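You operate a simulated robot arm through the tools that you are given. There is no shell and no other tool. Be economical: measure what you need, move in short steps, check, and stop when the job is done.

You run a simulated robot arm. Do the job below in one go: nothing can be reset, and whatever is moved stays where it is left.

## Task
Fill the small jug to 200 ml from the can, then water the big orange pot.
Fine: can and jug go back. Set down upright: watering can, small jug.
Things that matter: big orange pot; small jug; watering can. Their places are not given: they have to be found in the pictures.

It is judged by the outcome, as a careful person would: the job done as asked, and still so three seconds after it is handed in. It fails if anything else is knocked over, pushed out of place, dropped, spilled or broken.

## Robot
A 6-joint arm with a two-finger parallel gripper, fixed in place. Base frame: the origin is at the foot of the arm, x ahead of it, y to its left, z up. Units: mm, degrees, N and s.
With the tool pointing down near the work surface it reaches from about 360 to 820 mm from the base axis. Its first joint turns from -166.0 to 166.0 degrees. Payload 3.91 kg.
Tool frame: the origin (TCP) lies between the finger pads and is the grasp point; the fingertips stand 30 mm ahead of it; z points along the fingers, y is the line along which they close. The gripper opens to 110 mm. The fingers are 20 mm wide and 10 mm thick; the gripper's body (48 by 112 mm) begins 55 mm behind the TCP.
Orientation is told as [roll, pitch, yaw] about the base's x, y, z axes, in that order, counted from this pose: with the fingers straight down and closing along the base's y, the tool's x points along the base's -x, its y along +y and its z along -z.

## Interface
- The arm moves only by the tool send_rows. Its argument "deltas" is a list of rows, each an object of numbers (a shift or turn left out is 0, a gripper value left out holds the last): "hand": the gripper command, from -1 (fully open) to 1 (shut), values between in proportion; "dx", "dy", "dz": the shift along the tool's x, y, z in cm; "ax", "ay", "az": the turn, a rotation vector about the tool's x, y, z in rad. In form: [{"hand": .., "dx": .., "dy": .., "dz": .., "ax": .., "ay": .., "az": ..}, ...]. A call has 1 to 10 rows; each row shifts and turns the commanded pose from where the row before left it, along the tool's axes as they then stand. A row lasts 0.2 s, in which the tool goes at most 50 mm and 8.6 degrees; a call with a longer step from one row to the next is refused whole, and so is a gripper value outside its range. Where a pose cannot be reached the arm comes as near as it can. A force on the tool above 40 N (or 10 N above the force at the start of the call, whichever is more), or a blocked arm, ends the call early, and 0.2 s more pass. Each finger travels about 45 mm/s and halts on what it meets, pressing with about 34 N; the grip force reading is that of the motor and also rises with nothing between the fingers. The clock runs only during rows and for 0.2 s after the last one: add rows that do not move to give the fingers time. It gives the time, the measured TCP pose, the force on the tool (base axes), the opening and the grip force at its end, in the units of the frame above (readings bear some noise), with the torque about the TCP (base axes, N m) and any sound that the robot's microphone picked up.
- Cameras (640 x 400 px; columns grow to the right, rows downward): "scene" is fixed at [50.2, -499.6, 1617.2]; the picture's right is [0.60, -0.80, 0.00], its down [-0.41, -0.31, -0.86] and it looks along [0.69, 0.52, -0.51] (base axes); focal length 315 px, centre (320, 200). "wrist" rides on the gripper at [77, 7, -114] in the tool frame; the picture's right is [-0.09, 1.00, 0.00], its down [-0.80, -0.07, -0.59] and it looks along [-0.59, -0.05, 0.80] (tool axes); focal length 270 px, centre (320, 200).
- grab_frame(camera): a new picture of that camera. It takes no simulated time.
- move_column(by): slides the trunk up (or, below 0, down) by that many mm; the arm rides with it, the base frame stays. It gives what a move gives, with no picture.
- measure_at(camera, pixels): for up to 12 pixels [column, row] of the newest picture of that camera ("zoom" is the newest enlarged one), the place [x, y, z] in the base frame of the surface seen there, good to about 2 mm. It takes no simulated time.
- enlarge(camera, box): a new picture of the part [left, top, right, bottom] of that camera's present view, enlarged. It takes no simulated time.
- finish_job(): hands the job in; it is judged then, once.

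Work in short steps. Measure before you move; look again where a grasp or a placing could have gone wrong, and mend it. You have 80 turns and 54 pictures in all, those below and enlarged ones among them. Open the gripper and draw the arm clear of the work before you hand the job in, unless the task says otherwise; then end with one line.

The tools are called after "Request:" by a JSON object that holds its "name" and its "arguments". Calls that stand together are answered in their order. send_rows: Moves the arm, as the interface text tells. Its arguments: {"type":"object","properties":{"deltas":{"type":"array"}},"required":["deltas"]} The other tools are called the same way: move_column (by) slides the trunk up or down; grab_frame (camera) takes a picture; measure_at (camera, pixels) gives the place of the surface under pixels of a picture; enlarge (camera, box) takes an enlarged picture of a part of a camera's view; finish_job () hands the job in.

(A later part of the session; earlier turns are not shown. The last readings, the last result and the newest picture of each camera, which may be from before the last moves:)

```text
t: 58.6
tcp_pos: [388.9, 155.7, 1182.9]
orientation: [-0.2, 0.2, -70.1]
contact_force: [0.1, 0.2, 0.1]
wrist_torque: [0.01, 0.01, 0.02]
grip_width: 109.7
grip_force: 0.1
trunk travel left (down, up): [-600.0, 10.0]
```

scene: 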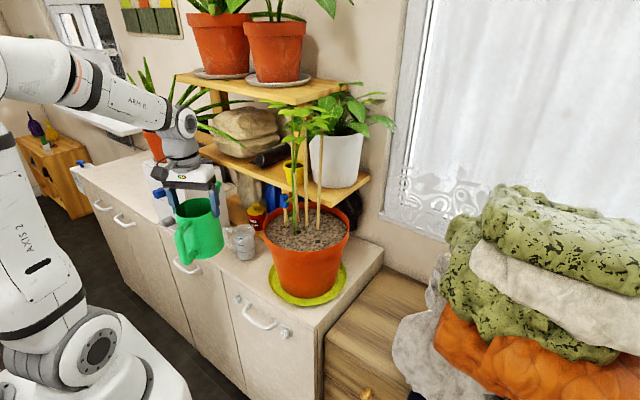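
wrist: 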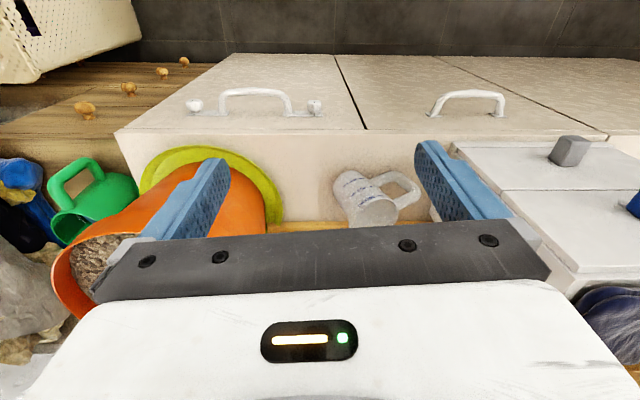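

Now over the jug at z≈1080, then a wrist picture.

Request:
{"name": "send_rows", "arguments": {"deltas": [{"dy": 4, "dx": 0.2}, {"dy": 4, "dx": 0.2, "dz": 2}, {"dy": 4, "dx": 0.2, "dz": 2}, {"dy": 4, "dx": 0.3, "dz": 2.5}, {"dy": 3.5, "dx": 0.27, "dz": 2.5}, {"dz": 1.2}, {}]}}

Request:
{"name": "grab_frame", "arguments": {"camera": "wrist"}}

```text
t: 60.2
tcp_pos: [566.8, 233.1, 1080.2]
orientation: [-0.1, 0.1, -70.0]
contact_force: [-0.3, -0.1, 0.7]
wrist_torque: [-0.02, 0.03, -0.04]
grip_width: 110.0
grip_force: 0.1
trunk travel left (down, up): [-600.0, 10.0]
```

```text
22 pictures are left
```

wrist: 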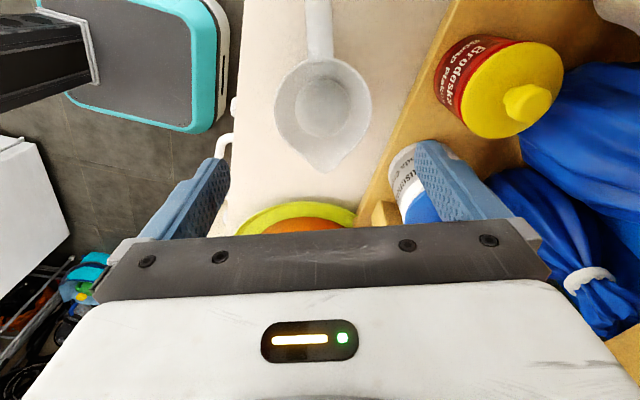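

The jug lies well aligned in the picture (rim 275–370, lip at (325,170)). I measure the rim and the neighbours (red tin, white/blue tin) near the right finger.

Request:
{"name": "measure_at", "arguments": {"camera": "wrist", "pixels": [[277, 100], [370, 95], [320, 62], [325, 168], [322, 110], [318, 20], [395, 170], [405, 210], [440, 90], [460, 115], [385, 215], [415, 60]]}}

```text
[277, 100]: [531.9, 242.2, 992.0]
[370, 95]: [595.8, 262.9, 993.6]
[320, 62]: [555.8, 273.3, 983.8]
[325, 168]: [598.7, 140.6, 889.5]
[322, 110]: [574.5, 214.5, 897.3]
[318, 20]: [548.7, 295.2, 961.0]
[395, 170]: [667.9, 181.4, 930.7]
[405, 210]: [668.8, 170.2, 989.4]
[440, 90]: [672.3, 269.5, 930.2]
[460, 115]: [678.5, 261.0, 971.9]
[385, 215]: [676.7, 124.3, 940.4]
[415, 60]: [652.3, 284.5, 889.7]
```

Neighbours are at x≥652, clear of the right finger (x≤630). I centre, descend to z≈972 and close on the jug.

Request:
{"name": "send_rows", "arguments": {"deltas": [{"dx": 0.4, "dy": 0.2}, {"dz": 4}, {"dz": 4}, {"dz": 2}, {"dz": 0.8}, {}]}}

Request:
{"name": "send_rows", "arguments": {"deltas": [{"hand": -0.6}, {"hand": -0.2}, {"hand": 0.2}, {}, {}]}}

Request:
{"name": "grab_frame", "arguments": {"camera": "wrist"}}

```text
t: 61.6
tcp_pos: [566.9, 237.1, 971.5]
orientation: [-0.1, 0.1, -70.0]
contact_force: [0.2, -0.1, -0.4]
wrist_torque: [-0.02, 0.0, -0.01]
grip_width: 110.0
grip_force: 0.1
trunk travel left (down, up): [-600.0, 10.0]
```

```text
t: 62.8
tcp_pos: [568.0, 236.5, 972.1]
orientation: [-0.1, 0.2, -70.0]
contact_force: [-0.1, 0.1, 0.5]
wrist_torque: [-0.01, 0.03, -0.01]
grip_width: 67.9
grip_force: 34.0
trunk travel left (down, up): [-600.0, 10.0]
```

```text
21 pictures are left
```

wrist: 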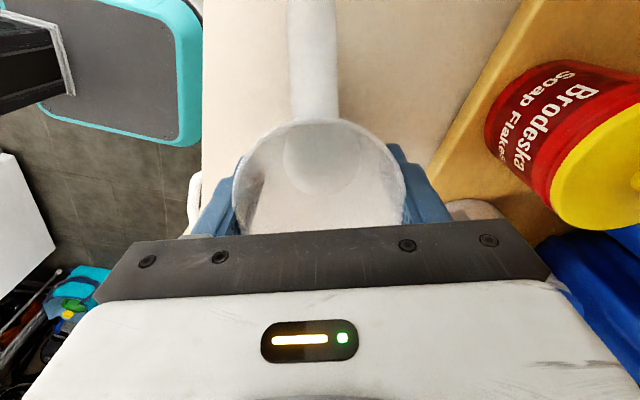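

Gripped at 67.9 mm. I lift 30 mm and tilt by 19° so that the jug comes upright.

Request:
{"name": "send_rows", "arguments": {"deltas": [{"dz": -1}, {"dz": -1}, {"dz": -1}, {"ay": 0.08}, {"ay": 0.1}, {"ay": 0.1}, {"ay": 0.05}, {}]}}

Request:
{"name": "enlarge", "arguments": {"camera": "scene", "box": [205, 195, 295, 265]}}

```text
t: 64.6
tcp_pos: [568.1, 236.4, 1002.9]
orientation: [-0.1, 19.0, -70.1]
contact_force: [-0.5, 0.5, -1.3]
wrist_torque: [-0.04, -0.03, 0.02]
grip_width: 67.9
grip_force: 33.8
trunk travel left (down, up): [-600.0, 10.0]
```

```text
5.71 times, centred on (250, 230) of scene
```

zoom: 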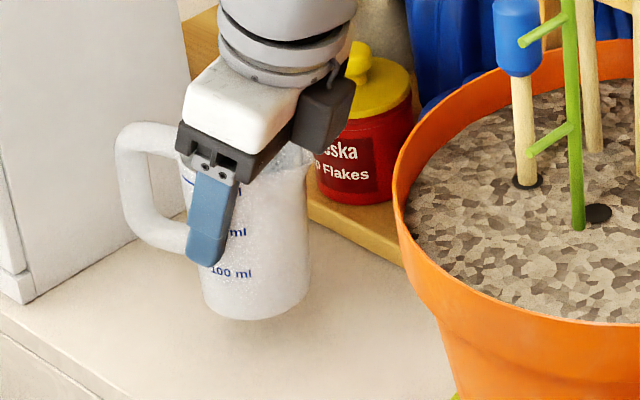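

The jug looks upright. A dark box on the gripper shows at (325,105); I measure it and the jug's rim/base to verify uprightness.

Request:
{"name": "measure_at", "arguments": {"camera": "zoom", "pixels": [[325, 110], [345, 80], [240, 90], [180, 140], [145, 125], [306, 190], [250, 318], [300, 295], [210, 300], [120, 170], [190, 230], [305, 160]]}}

```text
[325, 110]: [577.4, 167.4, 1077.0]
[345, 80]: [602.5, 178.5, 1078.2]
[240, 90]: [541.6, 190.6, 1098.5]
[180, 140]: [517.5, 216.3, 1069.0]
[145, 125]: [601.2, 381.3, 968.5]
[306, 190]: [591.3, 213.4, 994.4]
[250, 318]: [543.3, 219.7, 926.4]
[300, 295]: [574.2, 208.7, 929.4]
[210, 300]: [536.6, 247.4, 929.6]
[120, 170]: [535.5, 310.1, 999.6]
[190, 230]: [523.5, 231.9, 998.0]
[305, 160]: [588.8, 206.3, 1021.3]
```

The jug is upright (base ring z≈926–930 all around). I shift 21 mm back to its original place while lowering, stopping just above the counter.

Request:
{"name": "send_rows", "arguments": {"deltas": [{"dx": -0.67, "dz": -0.23}, {"dx": -1.36, "dz": -0.47}, {"dx": -0.33, "dz": 0.95}, {"dx": -0.5, "dz": 1.42}, {"dx": -0.27, "dz": 0.8}, {}]}}

Request:
{"name": "send_rows", "arguments": {"deltas": [{"dx": -0.07, "dz": 0.19}, {"dx": -0.03, "dz": 0.1}, {}]}}

```text
t: 66.0
tcp_pos: [576.0, 215.3, 968.1]
orientation: [0.1, 19.0, -70.0]
contact_force: [1.9, -0.4, 5.1]
wrist_torque: [-0.27, -0.13, 0.0]
grip_width: 68.2
grip_force: 34.4
trunk travel left (down, up): [-600.0, 10.0]
```

```text
t: 66.8
tcp_pos: [574.1, 216.1, 967.2]
orientation: [0.0, 18.9, -70.0]
contact_force: [0.3, 3.1, 21.6]
wrist_torque: [-0.34, -0.08, -0.04]
grip_width: 68.1
grip_force: 33.6
trunk travel left (down, up): [-600.0, 10.0]
```

On the counter, pressing slightly. I ease up 2.5 mm, open, and retreat upward.

Request:
{"name": "send_rows", "arguments": {"deltas": [{"dx": 0.08, "dz": -0.24}, {"hand": -0.4}, {"hand": -1}, {}, {}, {}]}}

Request:
{"name": "send_rows", "arguments": {"deltas": [{"dx": 0.65, "dz": -1.9}, {"dx": 1.3, "dz": -3.8}, {"dx": 1.3, "dz": -3.8, "ay": -0.1}, {"dz": -3, "ay": -0.1}, {"ay": -0.131}, {}]}}

Request:
{"name": "grab_frame", "arguments": {"camera": "wrist"}}

```text
t: 68.2
tcp_pos: [574.8, 217.0, 967.0]
orientation: [-0.1, 18.9, -70.0]
contact_force: [1.3, 0.5, 0.2]
wrist_torque: [-0.02, 0.01, -0.03]
grip_width: 109.8
grip_force: 0.0
trunk travel left (down, up): [-600.0, 10.0]
```

```text
t: 69.6
tcp_pos: [578.1, 211.5, 1097.1]
orientation: [-0.1, -0.2, -70.0]
contact_force: [-0.5, -0.2, 0.0]
wrist_torque: [-0.01, -0.02, -0.01]
grip_width: 110.0
grip_force: 0.0
trunk travel left (down, up): [-600.0, 10.0]
```

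```text
19 pictures are left
```

wrist: 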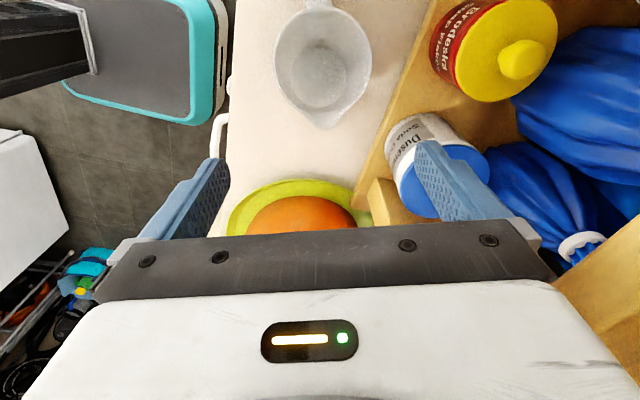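

The jug stands upright. I measure its rim and lip for the pour.

Request:
{"name": "measure_at", "arguments": {"camera": "wrist", "pixels": [[275, 62], [370, 62], [320, 12], [342, 108], [300, 102], [329, 126]]}}

```text
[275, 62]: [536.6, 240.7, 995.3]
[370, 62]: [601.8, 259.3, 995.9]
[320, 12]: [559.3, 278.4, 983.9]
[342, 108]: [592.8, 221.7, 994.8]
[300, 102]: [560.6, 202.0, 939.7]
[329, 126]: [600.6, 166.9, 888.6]
```

The rim centre seems near (569,248) rather than where I set it; I check in the scene view.

Request:
{"name": "enlarge", "arguments": {"camera": "scene", "box": [205, 205, 285, 265]}}

Request:
{"name": "measure_at", "arguments": {"camera": "zoom", "pixels": [[200, 150], [330, 100], [260, 170], [300, 310], [350, 300], [250, 200], [230, 160], [180, 130], [270, 100], [300, 95], [380, 240], [340, 150]]}}

```text
6.67 times, centred on (245, 235) of scene
```

zoom: 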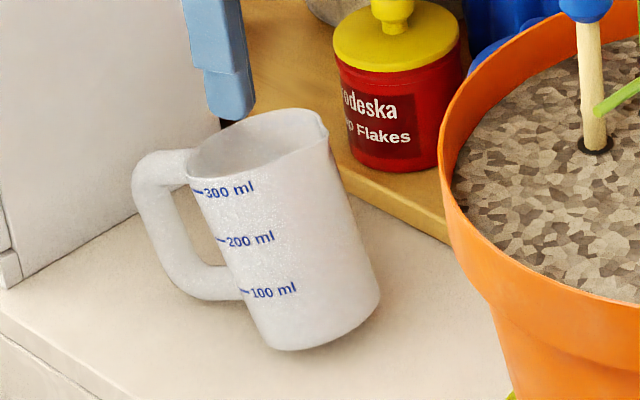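

```text
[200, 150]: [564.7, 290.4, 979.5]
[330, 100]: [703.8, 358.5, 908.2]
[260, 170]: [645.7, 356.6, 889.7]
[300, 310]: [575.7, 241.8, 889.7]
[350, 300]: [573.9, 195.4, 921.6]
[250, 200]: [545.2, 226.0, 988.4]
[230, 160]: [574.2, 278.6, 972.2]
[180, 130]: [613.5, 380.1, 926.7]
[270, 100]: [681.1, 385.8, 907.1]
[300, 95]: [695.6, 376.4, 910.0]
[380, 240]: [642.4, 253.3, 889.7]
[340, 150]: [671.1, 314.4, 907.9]
```

The jug has tipped back onto its handle. I measure its axis more carefully from the wrist view (inside bottom and rim) before regrasping.

Request:
{"name": "measure_at", "arguments": {"camera": "wrist", "pixels": [[320, 65], [300, 75], [345, 75], [322, 90], [275, 50], [290, 22], [350, 20], [368, 45], [371, 75], [355, 100], [279, 85], [320, 2]]}}

```text
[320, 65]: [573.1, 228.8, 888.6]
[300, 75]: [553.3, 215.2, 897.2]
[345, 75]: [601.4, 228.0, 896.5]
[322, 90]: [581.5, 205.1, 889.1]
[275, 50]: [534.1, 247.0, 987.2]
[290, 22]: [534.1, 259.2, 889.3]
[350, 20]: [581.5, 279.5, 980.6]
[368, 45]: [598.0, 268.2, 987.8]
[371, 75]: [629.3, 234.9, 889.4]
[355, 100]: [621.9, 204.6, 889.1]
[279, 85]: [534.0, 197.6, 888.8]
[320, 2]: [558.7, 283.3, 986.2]
```

Rim centre and base give a lean of ~19–20°, axis point at z 965 ≈ (571.6,240). I regrasp with the tool leaning 10° toward the handle.

Request:
{"name": "send_rows", "arguments": {"deltas": [{"ay": -0.09, "dx": 1, "dy": 0.35}, {"ay": -0.085, "dx": 1}, {"dx": 0.9, "dz": -0.1}, {"dz": 3.5, "dx": -0.6}, {"dz": 4, "dx": -0.7}, {"dz": 3.5, "dx": -0.62}, {}]}}

```text
t: 71.2
tcp_pos: [585.1, 204.8, 989.4]
orientation: [-0.1, -10.1, -70.1]
contact_force: [0.5, -0.4, -0.1]
wrist_torque: [-0.01, -0.05, 0.02]
grip_width: 109.9
grip_force: 0.0
trunk travel left (down, up): [-600.0, 10.0]
```

I drifted toward the spout side (sign slip); fingers are clear. I correct back along the handle direction and down to z≈965.

Request:
{"name": "send_rows", "arguments": {"deltas": [{"dx": 1.8, "dz": -0.32}, {"dx": 1.9, "dz": -0.33}, {"dx": 0.21, "dz": 1.2}, {"dx": 0.21, "dz": 1.16}, {}]}}

Request:
{"name": "grab_frame", "arguments": {"camera": "wrist"}}

```text
t: 72.4
tcp_pos: [570.1, 238.2, 967.2]
orientation: [-0.1, -9.9, -70.0]
contact_force: [0.9, -0.1, 0.1]
wrist_torque: [0.0, -0.01, 0.02]
grip_width: 110.0
grip_force: 0.1
trunk travel left (down, up): [-600.0, 10.0]
```

```text
17 pictures are left
```

wrist: 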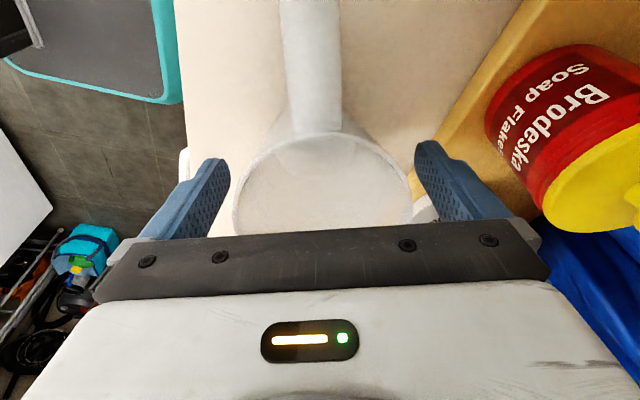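

Centred. I close, lift 20 mm and rotate by ~19.5° to upright, then inspect before setting down.

Request:
{"name": "send_rows", "arguments": {"deltas": [{"hand": -0.5}, {"hand": -0.1}, {"hand": 0.2}, {}, {"dx": 0.17, "dz": -0.98}, {"dx": 0.17, "dz": -0.98}, {"ay": 0.11}, {"ay": 0.12}, {"ay": 0.11}, {}]}}

Request:
{"name": "enlarge", "arguments": {"camera": "scene", "box": [205, 205, 285, 265]}}

Request:
{"name": "measure_at", "arguments": {"camera": "zoom", "pixels": [[270, 344], [300, 344], [240, 335], [330, 325], [222, 320], [345, 310], [150, 160], [150, 240], [190, 265], [335, 170], [335, 140], [310, 350]]}}

```text
t: 74.6
tcp_pos: [568.2, 245.6, 985.6]
orientation: [0.0, 9.5, -69.9]
contact_force: [-0.1, -0.5, -0.5]
wrist_torque: [-0.06, -0.02, 0.03]
grip_width: 67.8
grip_force: 34.3
trunk travel left (down, up): [-600.0, 10.0]
```

```text
6.67 times, centred on (245, 235) of scene
```

zoom: 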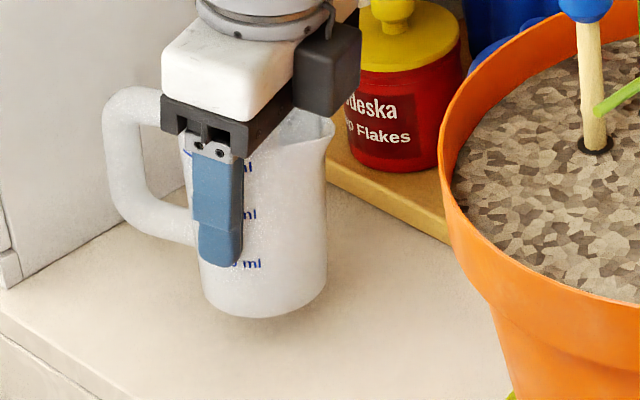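

```text
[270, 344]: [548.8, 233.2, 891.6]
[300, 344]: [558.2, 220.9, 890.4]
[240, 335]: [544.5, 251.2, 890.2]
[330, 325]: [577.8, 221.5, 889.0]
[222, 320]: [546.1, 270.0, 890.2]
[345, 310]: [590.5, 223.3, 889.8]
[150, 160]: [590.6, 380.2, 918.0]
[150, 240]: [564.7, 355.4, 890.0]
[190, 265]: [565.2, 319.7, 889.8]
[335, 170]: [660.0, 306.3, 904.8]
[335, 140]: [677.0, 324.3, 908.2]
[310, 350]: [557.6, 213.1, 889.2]
```

I measure actual base-edge and rim points now visible: base (205–325, 285–318), lip (333,125).

Request:
{"name": "measure_at", "arguments": {"camera": "zoom", "pixels": [[255, 315], [280, 313], [225, 310], [300, 306], [208, 297], [318, 293], [332, 124], [328, 145], [324, 280], [183, 145], [112, 120], [120, 200]]}}

```text
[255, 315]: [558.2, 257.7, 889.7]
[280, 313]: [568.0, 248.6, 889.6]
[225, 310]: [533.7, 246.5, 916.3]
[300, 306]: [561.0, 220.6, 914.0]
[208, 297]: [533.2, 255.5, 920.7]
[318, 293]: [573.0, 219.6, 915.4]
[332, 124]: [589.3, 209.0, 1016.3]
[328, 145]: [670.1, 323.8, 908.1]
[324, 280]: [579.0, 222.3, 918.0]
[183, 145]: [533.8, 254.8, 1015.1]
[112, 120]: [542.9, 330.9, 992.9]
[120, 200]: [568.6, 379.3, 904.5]
```

The jug is level within ~2°, base ≈22 mm above the counter. I shift ~37 mm back to its original place and lower carefully.

Request:
{"name": "send_rows", "arguments": {"deltas": [{"dx": -1.2, "dz": -0.2}, {"dx": -1.3, "dz": -0.22}, {"dx": -1.15, "dz": -0.19}, {"dx": -0.17, "dz": 0.98}, {"dx": -0.1, "dz": 0.6}, {}]}}

Request:
{"name": "send_rows", "arguments": {"deltas": [{"dx": -0.05, "dz": 0.3}, {}]}}

Request:
{"name": "send_rows", "arguments": {"deltas": [{"dx": -0.033, "dz": 0.2}, {}]}}

```text
t: 76.0
tcp_pos: [580.5, 209.7, 969.0]
orientation: [-0.2, 9.4, -70.0]
contact_force: [0.5, 1.0, -1.4]
wrist_torque: [0.0, 0.01, 0.01]
grip_width: 67.9
grip_force: 34.3
trunk travel left (down, up): [-600.0, 10.0]
```

```text
t: 76.6
tcp_pos: [580.9, 208.9, 966.7]
orientation: [0.0, 9.4, -70.0]
contact_force: [0.4, 0.5, -1.8]
wrist_torque: [-0.05, 0.0, -0.02]
grip_width: 68.0
grip_force: 33.5
trunk travel left (down, up): [-600.0, 10.0]
```

```text
t: 77.2
tcp_pos: [581.3, 209.9, 964.5]
orientation: [0.0, 9.3, -70.0]
contact_force: [-0.4, -0.5, -0.7]
wrist_torque: [-0.03, -0.01, 0.01]
grip_width: 68.0
grip_force: 33.9
trunk travel left (down, up): [-600.0, 10.0]
```

Not yet touching; smaller steps on.

Request:
{"name": "send_rows", "arguments": {"deltas": [{"dx": -0.025, "dz": 0.15}, {}]}}

Request:
{"name": "send_rows", "arguments": {"deltas": [{"dx": -0.025, "dz": 0.15}, {}]}}

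Request:
{"name": "send_rows", "arguments": {"deltas": [{"dx": -0.025, "dz": 0.15}, {}]}}

```text
t: 77.8
tcp_pos: [581.5, 209.6, 963.1]
orientation: [-0.1, 9.4, -70.0]
contact_force: [0.4, 0.1, -0.5]
wrist_torque: [-0.04, 0.0, 0.0]
grip_width: 67.8
grip_force: 33.5
trunk travel left (down, up): [-600.0, 10.0]
```

```text
t: 78.4
tcp_pos: [579.7, 210.7, 962.7]
orientation: [0.0, 9.3, -70.0]
contact_force: [-1.0, -1.1, 9.1]
wrist_torque: [-0.26, -0.11, 0.0]
grip_width: 67.9
grip_force: 33.7
trunk travel left (down, up): [-600.0, 10.0]
```

```text
t: 79.0
tcp_pos: [580.0, 210.3, 961.2]
orientation: [0.1, 9.5, -70.0]
contact_force: [-2.7, -1.2, 19.7]
wrist_torque: [-0.5, -0.1, -0.07]
grip_width: 67.6
grip_force: 33.7
trunk travel left (down, up): [-600.0, 10.0]
```

The contact lies ~25 mm toward the spout side: the jug is slightly over-tilted. I rotate back in small steps while watching the torque.

Request:
{"name": "send_rows", "arguments": {"deltas": [{"dx": 0.02, "dz": -0.12}, {"ay": -0.035}, {}]}}

Request:
{"name": "send_rows", "arguments": {"deltas": [{"ay": -0.035, "dz": 0.06}, {}]}}

```text
t: 79.8
tcp_pos: [579.2, 210.2, 960.7]
orientation: [-0.1, 7.4, -70.1]
contact_force: [-2.8, 1.7, 8.2]
wrist_torque: [0.15, -0.09, 0.08]
grip_width: 67.7
grip_force: 34.2
trunk travel left (down, up): [-600.0, 10.0]
```

```text
t: 80.4
tcp_pos: [579.9, 210.1, 961.5]
orientation: [-0.2, 5.4, -70.0]
contact_force: [-3.0, 2.8, 11.5]
wrist_torque: [0.53, 0.17, 0.08]
grip_width: 67.8
grip_force: 34.0
trunk travel left (down, up): [-600.0, 10.0]
```

The flat seat lies around pitch 8.2°. I rotate there and check the torque.

Request:
{"name": "send_rows", "arguments": {"deltas": [{"ay": 0.048}, {}]}}

```text
t: 81.0
tcp_pos: [581.7, 209.8, 961.5]
orientation: [-0.1, 8.2, -70.1]
contact_force: [0.3, -2.5, 9.3]
wrist_torque: [-0.28, -0.25, 0.0]
grip_width: 67.5
grip_force: 34.4
trunk travel left (down, up): [-600.0, 10.0]
```

Within ~1° of flat. I open now and look before withdrawing.

Request:
{"name": "send_rows", "arguments": {"deltas": [{"ay": -0.015}, {"hand": -0.45}, {"hand": -0.7}, {"hand": -1}, {}, {}]}}

Request:
{"name": "enlarge", "arguments": {"camera": "scene", "box": [205, 205, 285, 265]}}

```text
t: 82.4
tcp_pos: [581.9, 210.3, 960.7]
orientation: [-0.1, 7.3, -69.9]
contact_force: [0.3, 0.1, -0.4]
wrist_torque: [-0.04, 0.0, 0.01]
grip_width: 110.1
grip_force: 0.0
trunk travel left (down, up): [-600.0, 10.0]
```

```text
6.67 times, centred on (245, 235) of scene
```

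zoom: 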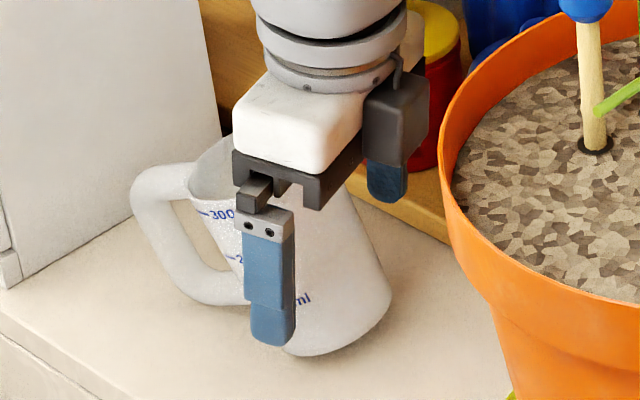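

The empty jug tips onto its heavy handle at the slightest kick (its balance margin is small), so releasing from a grip is too rough. I'll instead stand it up by slowly pushing its inner spout-side wall with closed fingertips, then backing off slowly. First I rise clear and straighten the tool.

Request:
{"name": "send_rows", "arguments": {"deltas": [{"dx": 0.25, "dz": -2}, {"dx": 0.5, "dz": -4}, {"dx": 0.4, "dz": -3}, {"ay": -0.128, "dz": -1}, {"hand": 0, "dx": 1.5}, {"hand": 0.6, "dx": 1.4}, {"hand": 1}, {}, {}, {}]}}

Request:
{"name": "grab_frame", "arguments": {"camera": "wrist"}}

```text
t: 84.6
tcp_pos: [571.8, 237.4, 1061.8]
orientation: [-0.1, 0.0, -70.0]
contact_force: [1.2, 0.4, 0.7]
wrist_torque: [0.01, 0.06, -0.02]
grip_width: 0.1
grip_force: 11.4
trunk travel left (down, up): [-600.0, 10.0]
```

```text
14 pictures are left
```

wrist: 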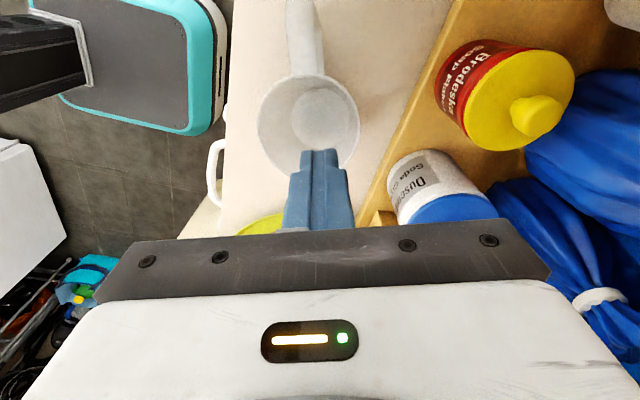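

I measure the jug's rim again in this picture to place the closed fingers inside.

Request:
{"name": "measure_at", "arguments": {"camera": "wrist", "pixels": [[259, 125], [357, 122], [290, 82], [330, 80], [266, 150], [352, 150], [308, 105], [320, 130], [300, 130], [318, 160], [305, 20], [310, 77]]}}

```text
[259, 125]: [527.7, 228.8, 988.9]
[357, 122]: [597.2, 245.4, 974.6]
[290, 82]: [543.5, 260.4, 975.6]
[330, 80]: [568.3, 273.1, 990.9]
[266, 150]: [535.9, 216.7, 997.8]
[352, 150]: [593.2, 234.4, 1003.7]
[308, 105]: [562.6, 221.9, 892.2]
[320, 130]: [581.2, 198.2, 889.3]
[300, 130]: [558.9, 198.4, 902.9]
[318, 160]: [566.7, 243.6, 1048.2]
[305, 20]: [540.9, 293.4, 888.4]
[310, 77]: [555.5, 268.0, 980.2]
```

Rim centre is at about 9 mm to the left of the fingers. I shift, descend with closed fingers into the jug (tips z≈973), and start pushing toward the spout side.

Request:
{"name": "send_rows", "arguments": {"deltas": [{"dy": -0.9, "hand": 1}, {"dz": 3}, {"dz": 2.5}, {"dz": 0.4}, {}]}}

Request:
{"name": "send_rows", "arguments": {"deltas": [{"dx": -0.5}, {"dx": -0.5}, {"dx": -0.5}, {"dx": -0.4}, {"dx": -0.3}, {"dx": -0.3}, {"dx": -0.3}, {"dx": -0.3}, {"dx": -0.3}, {"dx": -0.3}]}}

Request:
{"name": "grab_frame", "arguments": {"camera": "wrist"}}

```text
t: 85.8
tcp_pos: [562.2, 233.4, 1002.8]
orientation: [-0.1, 0.0, -70.0]
contact_force: [-0.4, 0.1, 0.5]
wrist_torque: [-0.01, -0.03, -0.02]
grip_width: 0.1
grip_force: 33.7
trunk travel left (down, up): [-600.0, 10.0]
```

```text
t: 88.0
tcp_pos: [575.9, 199.4, 1003.3]
orientation: [-0.1, 0.0, -70.1]
contact_force: [-0.4, -0.2, 0.0]
wrist_torque: [0.02, -0.02, 0.0]
grip_width: 0.0
grip_force: 34.5
trunk travel left (down, up): [-600.0, 10.0]
```

```text
13 pictures are left
```

wrist: 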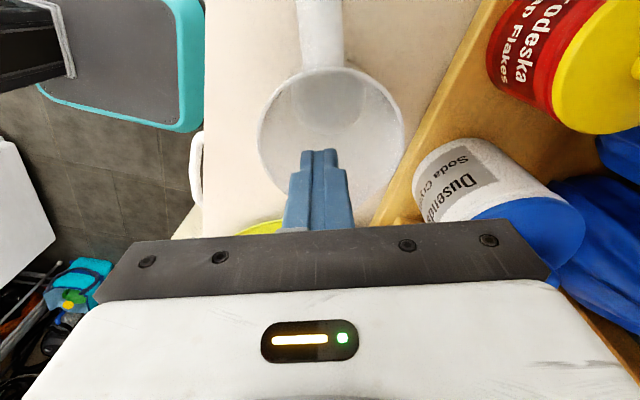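

Contact has begun; the fingers are against the spout-side wall. I continue slowly for another ~18 mm.

Request:
{"name": "send_rows", "arguments": {"deltas": [{"dx": -0.2}, {"dx": -0.2}, {"dx": -0.2}, {"dx": -0.2}, {"dx": -0.2}, {"dx": -0.2}, {"dx": -0.2}, {"dx": -0.2}, {"dx": -0.1}, {"dx": -0.1}]}}

Request:
{"name": "enlarge", "arguments": {"camera": "scene", "box": [205, 205, 285, 265]}}

```text
t: 90.2
tcp_pos: [581.8, 180.7, 1002.2]
orientation: [-0.1, 0.0, -70.0]
contact_force: [0.3, 1.0, 0.0]
wrist_torque: [0.01, 0.01, 0.02]
grip_width: 0.2
grip_force: 33.5
trunk travel left (down, up): [-600.0, 10.0]
```

```text
6.67 times, centred on (245, 235) of scene
```

zoom: 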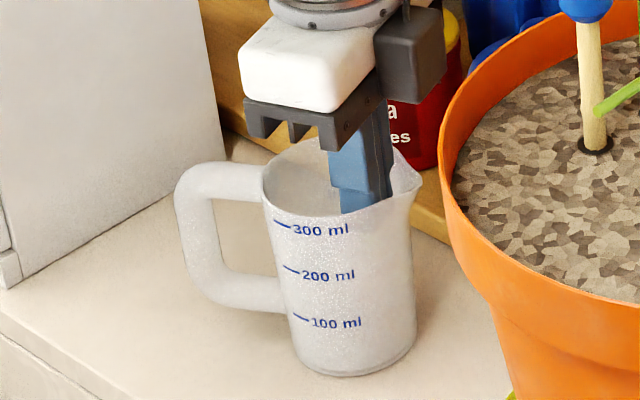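

It looks upright, perhaps 1–2° past. I back off slowly, 0.7 mm per row.

Request:
{"name": "send_rows", "arguments": {"deltas": [{"dx": 0.07}, {"dx": 0.07}, {"dx": 0.07}, {"dx": 0.07}, {"dx": 0.07}, {"dx": 0.07}, {"dx": 0.07}, {"dx": 0.07}, {"dx": 0.07}, {"dx": 0.07}]}}

Request:
{"name": "send_rows", "arguments": {"deltas": [{"dx": 0.1}, {"dx": 0.1}, {"dx": 0.1}, {"dx": 0.1}, {"dx": 0.1}, {"dx": 0.1}, {"dx": 0.1}, {"dx": 0.1}, {"dx": 0.1}, {"dx": 0.1}]}}

Request:
{"name": "enlarge", "arguments": {"camera": "scene", "box": [205, 205, 285, 265]}}

```text
t: 92.4
tcp_pos: [579.9, 188.3, 1001.9]
orientation: [-0.1, 0.0, -70.0]
contact_force: [-0.7, 0.4, 0.0]
wrist_torque: [0.01, 0.02, 0.0]
grip_width: 0.3
grip_force: 34.3
trunk travel left (down, up): [-600.0, 10.0]
```

```text
t: 94.6
tcp_pos: [577.0, 197.9, 1003.0]
orientation: [-0.1, 0.0, -70.0]
contact_force: [-0.1, 0.1, 0.1]
wrist_torque: [0.0, -0.01, -0.02]
grip_width: 0.0
grip_force: 34.3
trunk travel left (down, up): [-600.0, 10.0]
```

```text
6.67 times, centred on (245, 235) of scene
```

zoom: 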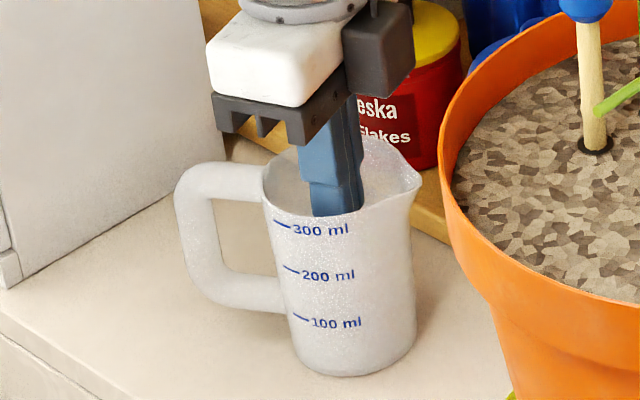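

The jug stands upright on its own with the fingers free inside. I measure its rim, then rise straight out.

Request:
{"name": "measure_at", "arguments": {"camera": "zoom", "pixels": [[266, 195], [285, 212], [395, 203], [419, 185], [270, 185], [400, 150], [185, 190], [350, 230], [300, 290], [400, 290], [414, 200], [272, 170]]}}

Request:
{"name": "send_rows", "arguments": {"deltas": [{"dz": -0.5}, {"dz": -1}, {"dz": -2}, {"dz": -3}, {"dz": -4}, {"dz": -4}, {"dz": -4}]}}

```text
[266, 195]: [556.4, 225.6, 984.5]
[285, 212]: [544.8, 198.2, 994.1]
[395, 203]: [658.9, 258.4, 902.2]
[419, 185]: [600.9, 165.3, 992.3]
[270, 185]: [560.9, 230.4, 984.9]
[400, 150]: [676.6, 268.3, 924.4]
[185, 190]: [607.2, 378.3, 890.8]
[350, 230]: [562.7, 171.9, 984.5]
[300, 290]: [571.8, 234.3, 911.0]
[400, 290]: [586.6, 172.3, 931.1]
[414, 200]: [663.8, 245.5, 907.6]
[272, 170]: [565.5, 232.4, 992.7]
```

```text
t: 96.2
tcp_pos: [577.0, 196.9, 1186.1]
orientation: [-0.1, 0.0, -70.1]
contact_force: [0.1, -0.3, -1.4]
wrist_torque: [0.02, -0.01, -0.06]
grip_width: 0.1
grip_force: 34.4
trunk travel left (down, up): [-600.0, 10.0]
```

Jug centre is now ≈(579,203). I retract, turn the tool back to yaw 6°, open, and return to the can.

Request:
{"name": "send_rows", "arguments": {"deltas": [{"dx": 0.8, "dy": -2.2}, {"dx": 1.6, "dy": -4.4}, {"dx": 1.6, "dy": -4.4}, {"dx": 1.6, "dy": -4.4}, {"dx": 0.8, "dy": -2.2, "hand": 0}, {"hand": -1, "az": -0.14}, {"az": -0.147}, {"az": -0.147}, {"az": -0.147}, {"az": -0.147}]}}

Request:
{"name": "send_rows", "arguments": {"deltas": [{"az": -0.147}, {"az": -0.147}, {"az": -0.147}, {"az": -0.157}, {"dy": -4.8}, {"dy": -4.8}, {"dy": -4.8}, {"dy": -4.8}, {"dy": -4.8}, {"dy": -4.8}]}}

Request:
{"name": "send_rows", "arguments": {"deltas": [{"az": -0.0}, {"dy": -4.8}, {"dy": -4.8}, {"dy": -4.8}, {"dz": 4}, {"dz": 4}]}}

```text
t: 98.4
tcp_pos: [389.3, 197.2, 1187.8]
orientation: [-0.1, 0.1, -28.2]
contact_force: [0.6, 0.2, -0.2]
wrist_torque: [0.0, -0.02, 0.01]
grip_width: 109.8
grip_force: 0.1
trunk travel left (down, up): [-600.0, 10.0]
```

```text
refused: row 4 steps farther than a row can; nothing moved
```

```text
t: 99.8
tcp_pos: [322.1, 70.5, 1107.3]
orientation: [-0.1, 0.1, -28.2]
contact_force: [-0.3, 0.0, -0.5]
wrist_torque: [-0.03, 0.0, 0.0]
grip_width: 109.9
grip_force: 0.0
trunk travel left (down, up): [-600.0, 10.0]
```

The second call was refused (one turn too large), but the place is free. I turn to yaw 6° and go to (430,-247).

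Request:
{"name": "send_rows", "arguments": {"deltas": [{"az": -0.147}, {"az": -0.147}, {"az": -0.147}, {"az": -0.147, "dy": -1}, {"az": -0.011, "dy": -4.5, "dx": -0.5}, {"dy": -4.5, "dx": -1}, {"dy": -4.5, "dx": -1.1}, {"dy": -4.5, "dx": -1.2}, {"dy": -4.5, "dx": -1.2}, {"dy": -4.5, "dx": -1.2}]}}

Request:
{"name": "send_rows", "arguments": {"deltas": [{"dy": -4.2, "dx": -1.2}, {"dz": 2, "dx": -2}, {"dz": 2, "dx": -4}, {"dx": -4}, {"dx": -4}, {}]}}

Request:
{"name": "grab_frame", "arguments": {"camera": "wrist"}}

```text
t: 102.0
tcp_pos: [410.4, -203.1, 1106.9]
orientation: [0.1, 0.1, 6.1]
contact_force: [0.7, 0.3, 0.5]
wrist_torque: [0.03, 0.03, 0.01]
grip_width: 110.0
grip_force: 0.1
trunk travel left (down, up): [-600.0, 10.0]
```

```text
t: 103.4
tcp_pos: [565.6, -229.6, 1069.8]
orientation: [0.0, 0.0, 6.0]
contact_force: [-0.3, -0.2, 0.9]
wrist_torque: [-0.02, 0.02, -0.01]
grip_width: 110.0
grip_force: 0.1
trunk travel left (down, up): [-600.0, 10.0]
```

```text
10 pictures are left
```

wrist: 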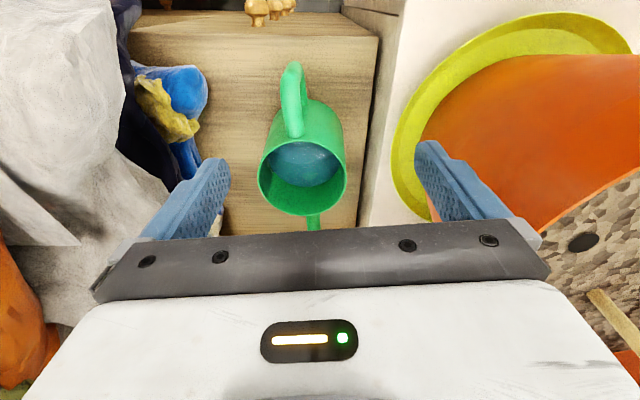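

I measure the can's rim for the regrasp.

Request:
{"name": "measure_at", "arguments": {"camera": "wrist", "pixels": [[259, 180], [346, 175], [302, 143], [302, 215], [264, 160], [342, 155], [290, 75], [290, 130], [340, 195], [266, 200]]}}

```text
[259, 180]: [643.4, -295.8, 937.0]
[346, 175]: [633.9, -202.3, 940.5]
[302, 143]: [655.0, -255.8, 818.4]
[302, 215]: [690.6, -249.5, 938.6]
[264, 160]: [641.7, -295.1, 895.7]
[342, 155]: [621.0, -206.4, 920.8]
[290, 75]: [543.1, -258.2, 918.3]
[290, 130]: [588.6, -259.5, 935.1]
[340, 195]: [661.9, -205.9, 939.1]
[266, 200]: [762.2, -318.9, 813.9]
```

Can centre ≈(644.5,-249.5). I go over it, descend deeper to z≈900 and close with more settling time.

Request:
{"name": "send_rows", "arguments": {"deltas": [{"dx": -4, "dy": -1.4}, {"dx": -3.64, "dy": -1.4}, {"dz": 4}, {"dz": 4}, {"dz": 4}, {"dz": 3}, {"dz": 2}, {}]}}

Request:
{"name": "send_rows", "arguments": {"deltas": [{"hand": -0.5}, {"hand": 0}, {"hand": 0.5}, {"hand": 1}, {}, {}, {}, {}]}}

Request:
{"name": "send_rows", "arguments": {"deltas": [{"dz": -0.2}, {"dz": -0.4}, {"dz": -0.6}, {"dz": -0.8}, {"dz": -1}, {"dz": -1}, {"dz": -0.8}, {"dz": -0.4}, {}]}}

Request:
{"name": "grab_frame", "arguments": {"camera": "wrist"}}

```text
t: 105.2
tcp_pos: [644.0, -247.7, 897.7]
orientation: [-0.1, 0.0, 5.9]
contact_force: [0.0, 0.3, 0.6]
wrist_torque: [0.01, -0.02, 0.01]
grip_width: 109.8
grip_force: 0.1
trunk travel left (down, up): [-600.0, 10.0]
```

```text
t: 107.0
tcp_pos: [643.7, -247.9, 897.3]
orientation: [0.0, 0.1, 6.0]
contact_force: [0.4, 0.3, -0.3]
wrist_torque: [0.06, -0.05, 0.02]
grip_width: 94.9
grip_force: 34.1
trunk travel left (down, up): [-600.0, 10.0]
```

```text
t: 109.0
tcp_pos: [643.2, -246.9, 948.8]
orientation: [0.0, 0.3, 6.0]
contact_force: [0.3, -0.5, -5.9]
wrist_torque: [-0.02, -0.01, 0.03]
grip_width: 94.7
grip_force: 34.1
trunk travel left (down, up): [-600.0, 10.0]
```

```text
9 pictures are left
```

wrist: 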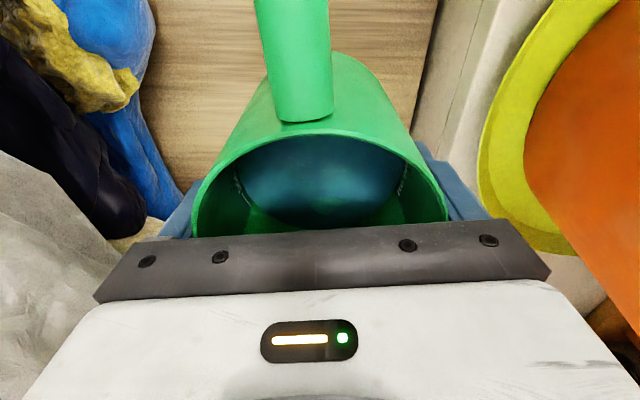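

No slip this time (94.7 mm, rim high in the grip). I carry it back gently: retract, rise, cross in front of the pot, ending yaw 0 near the jug.

Request:
{"name": "send_rows", "arguments": {"deltas": [{"dx": 0.8}, {"dx": 1.8, "dy": 0.2}, {"dx": 2.8, "dy": 0.3}, {"dx": 3, "dy": 0.3}, {"dx": 3, "dy": 0.3}, {"dx": 3, "dy": 0.3}, {"dx": 3, "dy": 0.3}, {"dx": 2.8, "dy": 0.3}, {"dx": 1.8}, {"dx": 0.8}]}}

Request:
{"name": "send_rows", "arguments": {"deltas": [{"dx": 0.5, "dz": -0.8}, {"dx": 0.5, "dz": -1.8}, {"dx": 0.5, "dz": -2.8}, {"dz": -3.5}, {"dz": -3.5}, {"dz": -3.5}, {"dz": -3.5}, {"dz": -3.5}, {"dz": -2.5}, {"dz": -1.2}]}}

Request:
{"name": "send_rows", "arguments": {"deltas": [{"az": 0.05, "dy": 0.8}, {"az": 0.055, "dy": 1.8}, {"dy": 2.8}, {"dy": 3.4}, {"dy": 3.4}, {"dy": 3.4}, {"dy": 3.4}, {"dy": 3.4}, {"dy": 3.4}, {"dy": 3.2}]}}

Request:
{"name": "send_rows", "arguments": {"deltas": [{"dy": 3}, {"dy": 3}, {"dy": 3}, {"dy": 2.5}, {"dy": 2}, {"dy": 1.5}, {"dy": 0.8}, {}]}}

```text
t: 111.2
tcp_pos: [415.4, -252.5, 950.9]
orientation: [0.0, 0.1, 6.0]
contact_force: [0.8, -0.5, -6.2]
wrist_torque: [0.03, -0.03, -0.02]
grip_width: 94.2
grip_force: 34.1
trunk travel left (down, up): [-600.0, 10.0]
```

```text
t: 113.4
tcp_pos: [401.0, -253.7, 1216.2]
orientation: [0.0, 0.1, 6.0]
contact_force: [0.3, 0.0, -6.0]
wrist_torque: [0.0, 0.0, -0.01]
grip_width: 95.0
grip_force: 33.7
trunk travel left (down, up): [-600.0, 10.0]
```

```text
t: 115.6
tcp_pos: [397.5, 37.8, 1217.3]
orientation: [-0.1, 0.2, 0.0]
contact_force: [-0.4, 0.1, -6.1]
wrist_torque: [-0.01, -0.01, 0.0]
grip_width: 95.0
grip_force: 34.6
trunk travel left (down, up): [-600.0, 10.0]
```

```text
t: 117.4
tcp_pos: [398.8, 195.8, 1215.5]
orientation: [-0.2, 0.0, 0.0]
contact_force: [0.9, 0.3, -6.0]
wrist_torque: [0.01, -0.03, 0.01]
grip_width: 94.8
grip_force: 33.9
trunk travel left (down, up): [-600.0, 10.0]
```

Now down to (424,203,1072) and tilt to 20°, then check the tip over the jug.

Request:
{"name": "send_rows", "arguments": {"deltas": [{"dx": -0.8, "dy": 0.3}, {"dx": -1.2, "dy": 0.4, "dz": 1}, {"dx": -0.5, "dz": 2.2}, {"dz": 3}, {"dz": 3}, {"dz": 2.6}, {"dz": 1.7}, {"dz": 0.8}, {}]}}

Request:
{"name": "send_rows", "arguments": {"deltas": [{"ay": 0.03}, {"ay": 0.06}, {"ay": 0.075}, {"ay": 0.075}, {"ay": 0.06}, {"ay": 0.04}, {}]}}

Request:
{"name": "enlarge", "arguments": {"camera": "scene", "box": [185, 180, 285, 260]}}

```text
t: 119.4
tcp_pos: [423.9, 202.3, 1073.2]
orientation: [-0.1, 0.0, 0.0]
contact_force: [0.8, -0.5, -5.2]
wrist_torque: [-0.02, 0.01, -0.01]
grip_width: 94.8
grip_force: 34.1
trunk travel left (down, up): [-600.0, 10.0]
```

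```text
t: 121.0
tcp_pos: [423.4, 200.7, 1072.2]
orientation: [-0.1, 19.6, 0.1]
contact_force: [0.0, -0.1, -6.3]
wrist_torque: [0.0, -0.03, 0.0]
grip_width: 95.0
grip_force: 34.9
trunk travel left (down, up): [-600.0, 10.0]
```

```text
5.00 times, centred on (235, 220) of scene
```

zoom: 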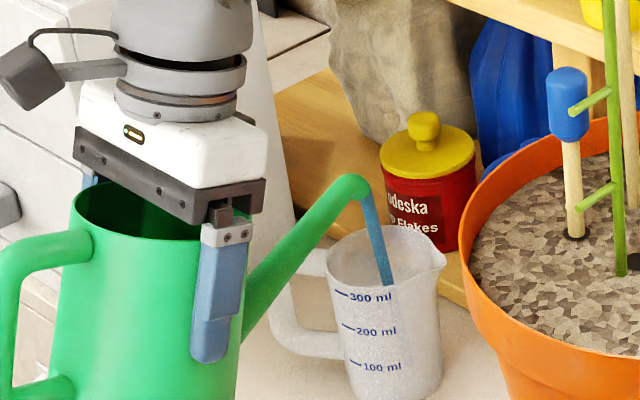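

Water already flows from the tip into the jug at 19.6°. I hold for about a second and look at the level.

Request:
{"name": "send_rows", "arguments": {"deltas": [{}, {}, {}, {}, {}]}}

Request:
{"name": "enlarge", "arguments": {"camera": "scene", "box": [205, 200, 285, 260]}}

```text
t: 122.2
tcp_pos: [423.1, 201.5, 1072.0]
orientation: [-0.1, 19.6, 0.0]
contact_force: [-0.1, -0.1, -5.6]
wrist_torque: [0.02, -0.03, 0.01]
grip_width: 94.6
grip_force: 34.0
trunk travel left (down, up): [-600.0, 10.0]
```

```text
6.67 times, centred on (245, 230) of scene
```

zoom: 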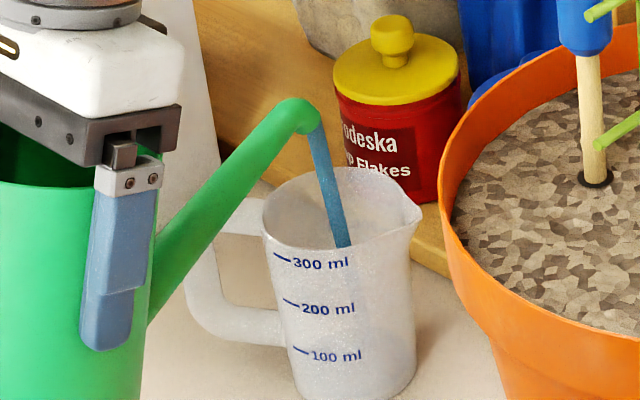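

Jug is filling (a faint tint near the bottom). I hold another ~1.4 s and look again.

Request:
{"name": "send_rows", "arguments": {"deltas": [{}, {}, {}, {}, {}, {}]}}

Request:
{"name": "enlarge", "arguments": {"camera": "scene", "box": [228, 215, 264, 255]}}

```text
t: 123.6
tcp_pos: [424.2, 202.4, 1071.3]
orientation: [-0.1, 19.6, 0.0]
contact_force: [0.6, -0.1, -5.4]
wrist_torque: [-0.02, -0.04, -0.03]
grip_width: 94.8
grip_force: 33.9
trunk travel left (down, up): [-600.0, 10.0]
```

```text
10.00 times, centred on (246, 235) of scene
```

zoom: 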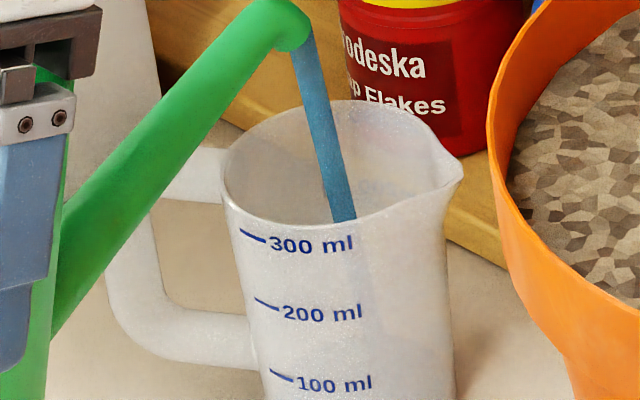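

By weight ~50–60 ml have flowed (5.93→5.4 N). The flow is slow, so I keep holding and sample the weight several times.

Request:
{"name": "send_rows", "arguments": {"deltas": [{}]}}

Request:
{"name": "send_rows", "arguments": {"deltas": [{}]}}

Request:
{"name": "send_rows", "arguments": {"deltas": [{}]}}

Request:
{"name": "send_rows", "arguments": {"deltas": [{}]}}

Request:
{"name": "send_rows", "arguments": {"deltas": [{}]}}

Request:
{"name": "send_rows", "arguments": {"deltas": [{}]}}

Request:
{"name": "enlarge", "arguments": {"camera": "scene", "box": [228, 220, 264, 260]}}

```text
t: 124.0
tcp_pos: [424.8, 200.7, 1071.7]
orientation: [-0.2, 19.7, 0.0]
contact_force: [0.1, 0.2, -6.4]
wrist_torque: [-0.03, -0.05, 0.06]
grip_width: 94.9
grip_force: 33.7
trunk travel left (down, up): [-600.0, 10.0]
```

```text
t: 124.4
tcp_pos: [423.6, 201.9, 1073.8]
orientation: [-0.1, 19.6, 0.0]
contact_force: [-0.4, -0.7, -5.1]
wrist_torque: [0.0, -0.05, 0.01]
grip_width: 94.8
grip_force: 34.3
trunk travel left (down, up): [-600.0, 10.0]
```

```text
t: 124.8
tcp_pos: [423.1, 202.3, 1071.2]
orientation: [-0.1, 19.6, 0.0]
contact_force: [0.2, 0.6, -6.2]
wrist_torque: [0.03, -0.04, -0.01]
grip_width: 94.6
grip_force: 34.0
trunk travel left (down, up): [-600.0, 10.0]
```

```text
t: 125.2
tcp_pos: [423.0, 201.5, 1073.4]
orientation: [0.0, 19.6, 0.0]
contact_force: [-0.4, 0.2, -6.2]
wrist_torque: [0.03, -0.04, 0.04]
grip_width: 94.7
grip_force: 34.1
trunk travel left (down, up): [-600.0, 10.0]
```

```text
t: 125.6
tcp_pos: [422.9, 202.5, 1072.3]
orientation: [-0.1, 19.5, 0.1]
contact_force: [0.3, 0.1, -5.4]
wrist_torque: [-0.04, -0.05, 0.01]
grip_width: 94.6
grip_force: 34.4
trunk travel left (down, up): [-600.0, 10.0]
```

```text
t: 126.0
tcp_pos: [424.5, 201.0, 1073.3]
orientation: [-0.1, 19.7, -0.1]
contact_force: [0.1, -0.1, -6.4]
wrist_torque: [0.01, -0.05, -0.04]
grip_width: 94.8
grip_force: 33.6
trunk travel left (down, up): [-600.0, 10.0]
```

```text
10.00 times, centred on (246, 240) of scene
```

zoom: 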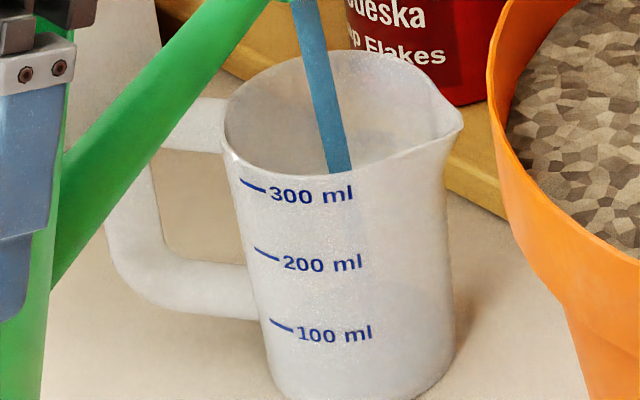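

By weight only a little has flowed: the level has nearly equilibrated with the tip. By geometry ≈16 ml flow per extra degree, so I tilt to 26° and let it run, sampling weight.

Request:
{"name": "send_rows", "arguments": {"deltas": [{"ay": 0.04}, {"ay": 0.04}, {"ay": 0.03}, {}, {}, {}, {}, {}, {}, {}]}}

Request:
{"name": "send_rows", "arguments": {"deltas": [{}, {}, {}, {}, {}]}}

Request:
{"name": "send_rows", "arguments": {"deltas": [{}, {}, {}, {}]}}

Request:
{"name": "send_rows", "arguments": {"deltas": [{}]}}

Request:
{"name": "send_rows", "arguments": {"deltas": [{}]}}

Request:
{"name": "enlarge", "arguments": {"camera": "scene", "box": [228, 220, 264, 260]}}

```text
t: 128.2
tcp_pos: [424.4, 201.8, 1072.0]
orientation: [0.0, 26.0, 0.0]
contact_force: [-1.2, 0.1, -4.4]
wrist_torque: [-0.02, -0.07, 0.04]
grip_width: 94.6
grip_force: 34.0
trunk travel left (down, up): [-600.0, 10.0]
```

```text
t: 129.4
tcp_pos: [423.8, 202.1, 1072.0]
orientation: [-0.1, 26.0, 0.0]
contact_force: [0.7, 0.0, -5.0]
wrist_torque: [0.05, -0.04, 0.01]
grip_width: 94.7
grip_force: 34.0
trunk travel left (down, up): [-600.0, 10.0]
```

```text
t: 130.4
tcp_pos: [422.6, 202.7, 1072.8]
orientation: [0.0, 25.8, 0.0]
contact_force: [-0.6, -1.1, -5.1]
wrist_torque: [0.0, -0.06, 0.0]
grip_width: 94.8
grip_force: 33.8
trunk travel left (down, up): [-600.0, 10.0]
```

```text
t: 130.8
tcp_pos: [423.5, 202.2, 1071.4]
orientation: [0.0, 25.9, 0.0]
contact_force: [0.3, 0.8, -3.8]
wrist_torque: [0.02, -0.07, -0.01]
grip_width: 94.5
grip_force: 34.1
trunk travel left (down, up): [-600.0, 10.0]
```

```text
t: 131.2
tcp_pos: [423.5, 201.9, 1072.9]
orientation: [0.0, 25.8, 0.0]
contact_force: [1.0, 0.4, -3.9]
wrist_torque: [-0.03, -0.04, -0.02]
grip_width: 94.8
grip_force: 33.5
trunk travel left (down, up): [-600.0, 10.0]
```

```text
10.00 times, centred on (246, 240) of scene
```

zoom: 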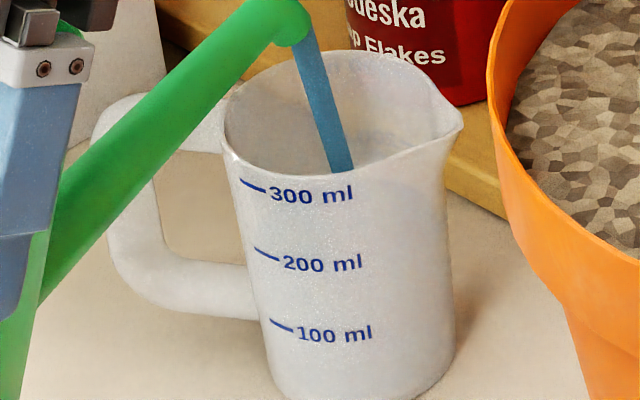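

Weight ≈4.45 N (~150 ml out) and the tint line in the jug at (425,192) suggests ~165–170 ml. I add 1° and hold about 2.5 s, then tilt back to stop and look.

Request:
{"name": "send_rows", "arguments": {"deltas": [{"ay": 0.018}, {}, {}, {}, {}, {}, {}, {}, {}, {}]}}

Request:
{"name": "send_rows", "arguments": {"deltas": [{"ay": -0.05}, {"ay": -0.08}, {"ay": -0.08}, {"ay": -0.04}, {}]}}

Request:
{"name": "send_rows", "arguments": {"deltas": [{}]}}

Request:
{"name": "send_rows", "arguments": {"deltas": [{}]}}

Request:
{"name": "send_rows", "arguments": {"deltas": [{}]}}

Request:
{"name": "send_rows", "arguments": {"deltas": [{}]}}

Request:
{"name": "send_rows", "arguments": {"deltas": [{}]}}

Request:
{"name": "send_rows", "arguments": {"deltas": [{}]}}

Request:
{"name": "enlarge", "arguments": {"camera": "scene", "box": [228, 220, 264, 260]}}

```text
t: 133.4
tcp_pos: [424.2, 202.0, 1073.4]
orientation: [0.0, 27.1, 0.0]
contact_force: [-1.0, 0.5, -4.3]
wrist_torque: [-0.01, -0.06, -0.01]
grip_width: 94.8
grip_force: 33.8
trunk travel left (down, up): [-600.0, 10.0]
```

```text
t: 134.6
tcp_pos: [423.7, 202.6, 1072.7]
orientation: [-0.1, 12.6, -0.1]
contact_force: [-0.5, 0.4, -4.3]
wrist_torque: [0.01, -0.03, -0.01]
grip_width: 94.4
grip_force: 34.6
trunk travel left (down, up): [-600.0, 10.0]
```

```text
t: 135.0
tcp_pos: [423.1, 202.7, 1072.6]
orientation: [-0.1, 12.6, 0.0]
contact_force: [0.2, -0.1, -3.3]
wrist_torque: [0.0, -0.03, 0.02]
grip_width: 94.5
grip_force: 34.0
trunk travel left (down, up): [-600.0, 10.0]
```

```text
t: 135.4
tcp_pos: [423.4, 203.4, 1073.1]
orientation: [-0.1, 12.7, 0.0]
contact_force: [0.3, 0.2, -4.5]
wrist_torque: [0.05, -0.01, -0.06]
grip_width: 94.6
grip_force: 34.1
trunk travel left (down, up): [-600.0, 10.0]
```

```text
t: 135.8
tcp_pos: [424.2, 201.9, 1073.5]
orientation: [-0.1, 12.6, -0.1]
contact_force: [1.2, -0.2, -4.3]
wrist_torque: [0.05, -0.01, 0.01]
grip_width: 94.6
grip_force: 34.2
trunk travel left (down, up): [-600.0, 10.0]
```

```text
t: 136.2
tcp_pos: [425.3, 201.7, 1072.1]
orientation: [-0.1, 12.5, 0.0]
contact_force: [-0.5, 0.6, -3.7]
wrist_torque: [0.0, -0.01, 0.03]
grip_width: 94.7
grip_force: 33.8
trunk travel left (down, up): [-600.0, 10.0]
```

```text
t: 136.6
tcp_pos: [423.9, 203.6, 1073.7]
orientation: [-0.1, 12.6, 0.0]
contact_force: [-0.3, -0.6, -3.8]
wrist_torque: [-0.03, -0.03, 0.0]
grip_width: 94.5
grip_force: 34.0
trunk travel left (down, up): [-600.0, 10.0]
```

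```text
t: 137.0
tcp_pos: [423.4, 202.5, 1073.0]
orientation: [-0.1, 12.7, 0.0]
contact_force: [1.0, 0.7, -4.3]
wrist_torque: [0.0, 0.0, -0.02]
grip_width: 94.7
grip_force: 34.1
trunk travel left (down, up): [-600.0, 10.0]
```

```text
10.00 times, centred on (246, 240) of scene
```

zoom: 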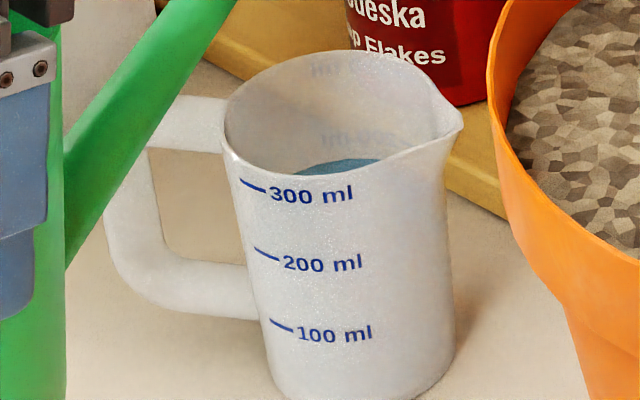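

Surface back edge is visible at (340,158); weight mean 4.03 N → ~194 ml poured. I measure heights of the waterline and the 200 ml mark to confirm.

Request:
{"name": "measure_at", "arguments": {"camera": "zoom", "pixels": [[340, 153], [350, 154], [325, 158], [370, 155], [258, 250], [268, 254], [320, 263], [275, 322], [285, 328], [245, 182], [257, 187], [340, 140]]}}

```text
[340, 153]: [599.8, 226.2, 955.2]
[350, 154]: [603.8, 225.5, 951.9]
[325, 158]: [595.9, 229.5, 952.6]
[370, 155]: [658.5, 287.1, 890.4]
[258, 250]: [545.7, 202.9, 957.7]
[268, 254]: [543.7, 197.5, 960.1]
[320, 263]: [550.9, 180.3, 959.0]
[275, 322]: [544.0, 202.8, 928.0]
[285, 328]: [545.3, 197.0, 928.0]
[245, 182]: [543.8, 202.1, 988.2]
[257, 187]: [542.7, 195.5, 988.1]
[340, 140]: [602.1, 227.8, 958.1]
```

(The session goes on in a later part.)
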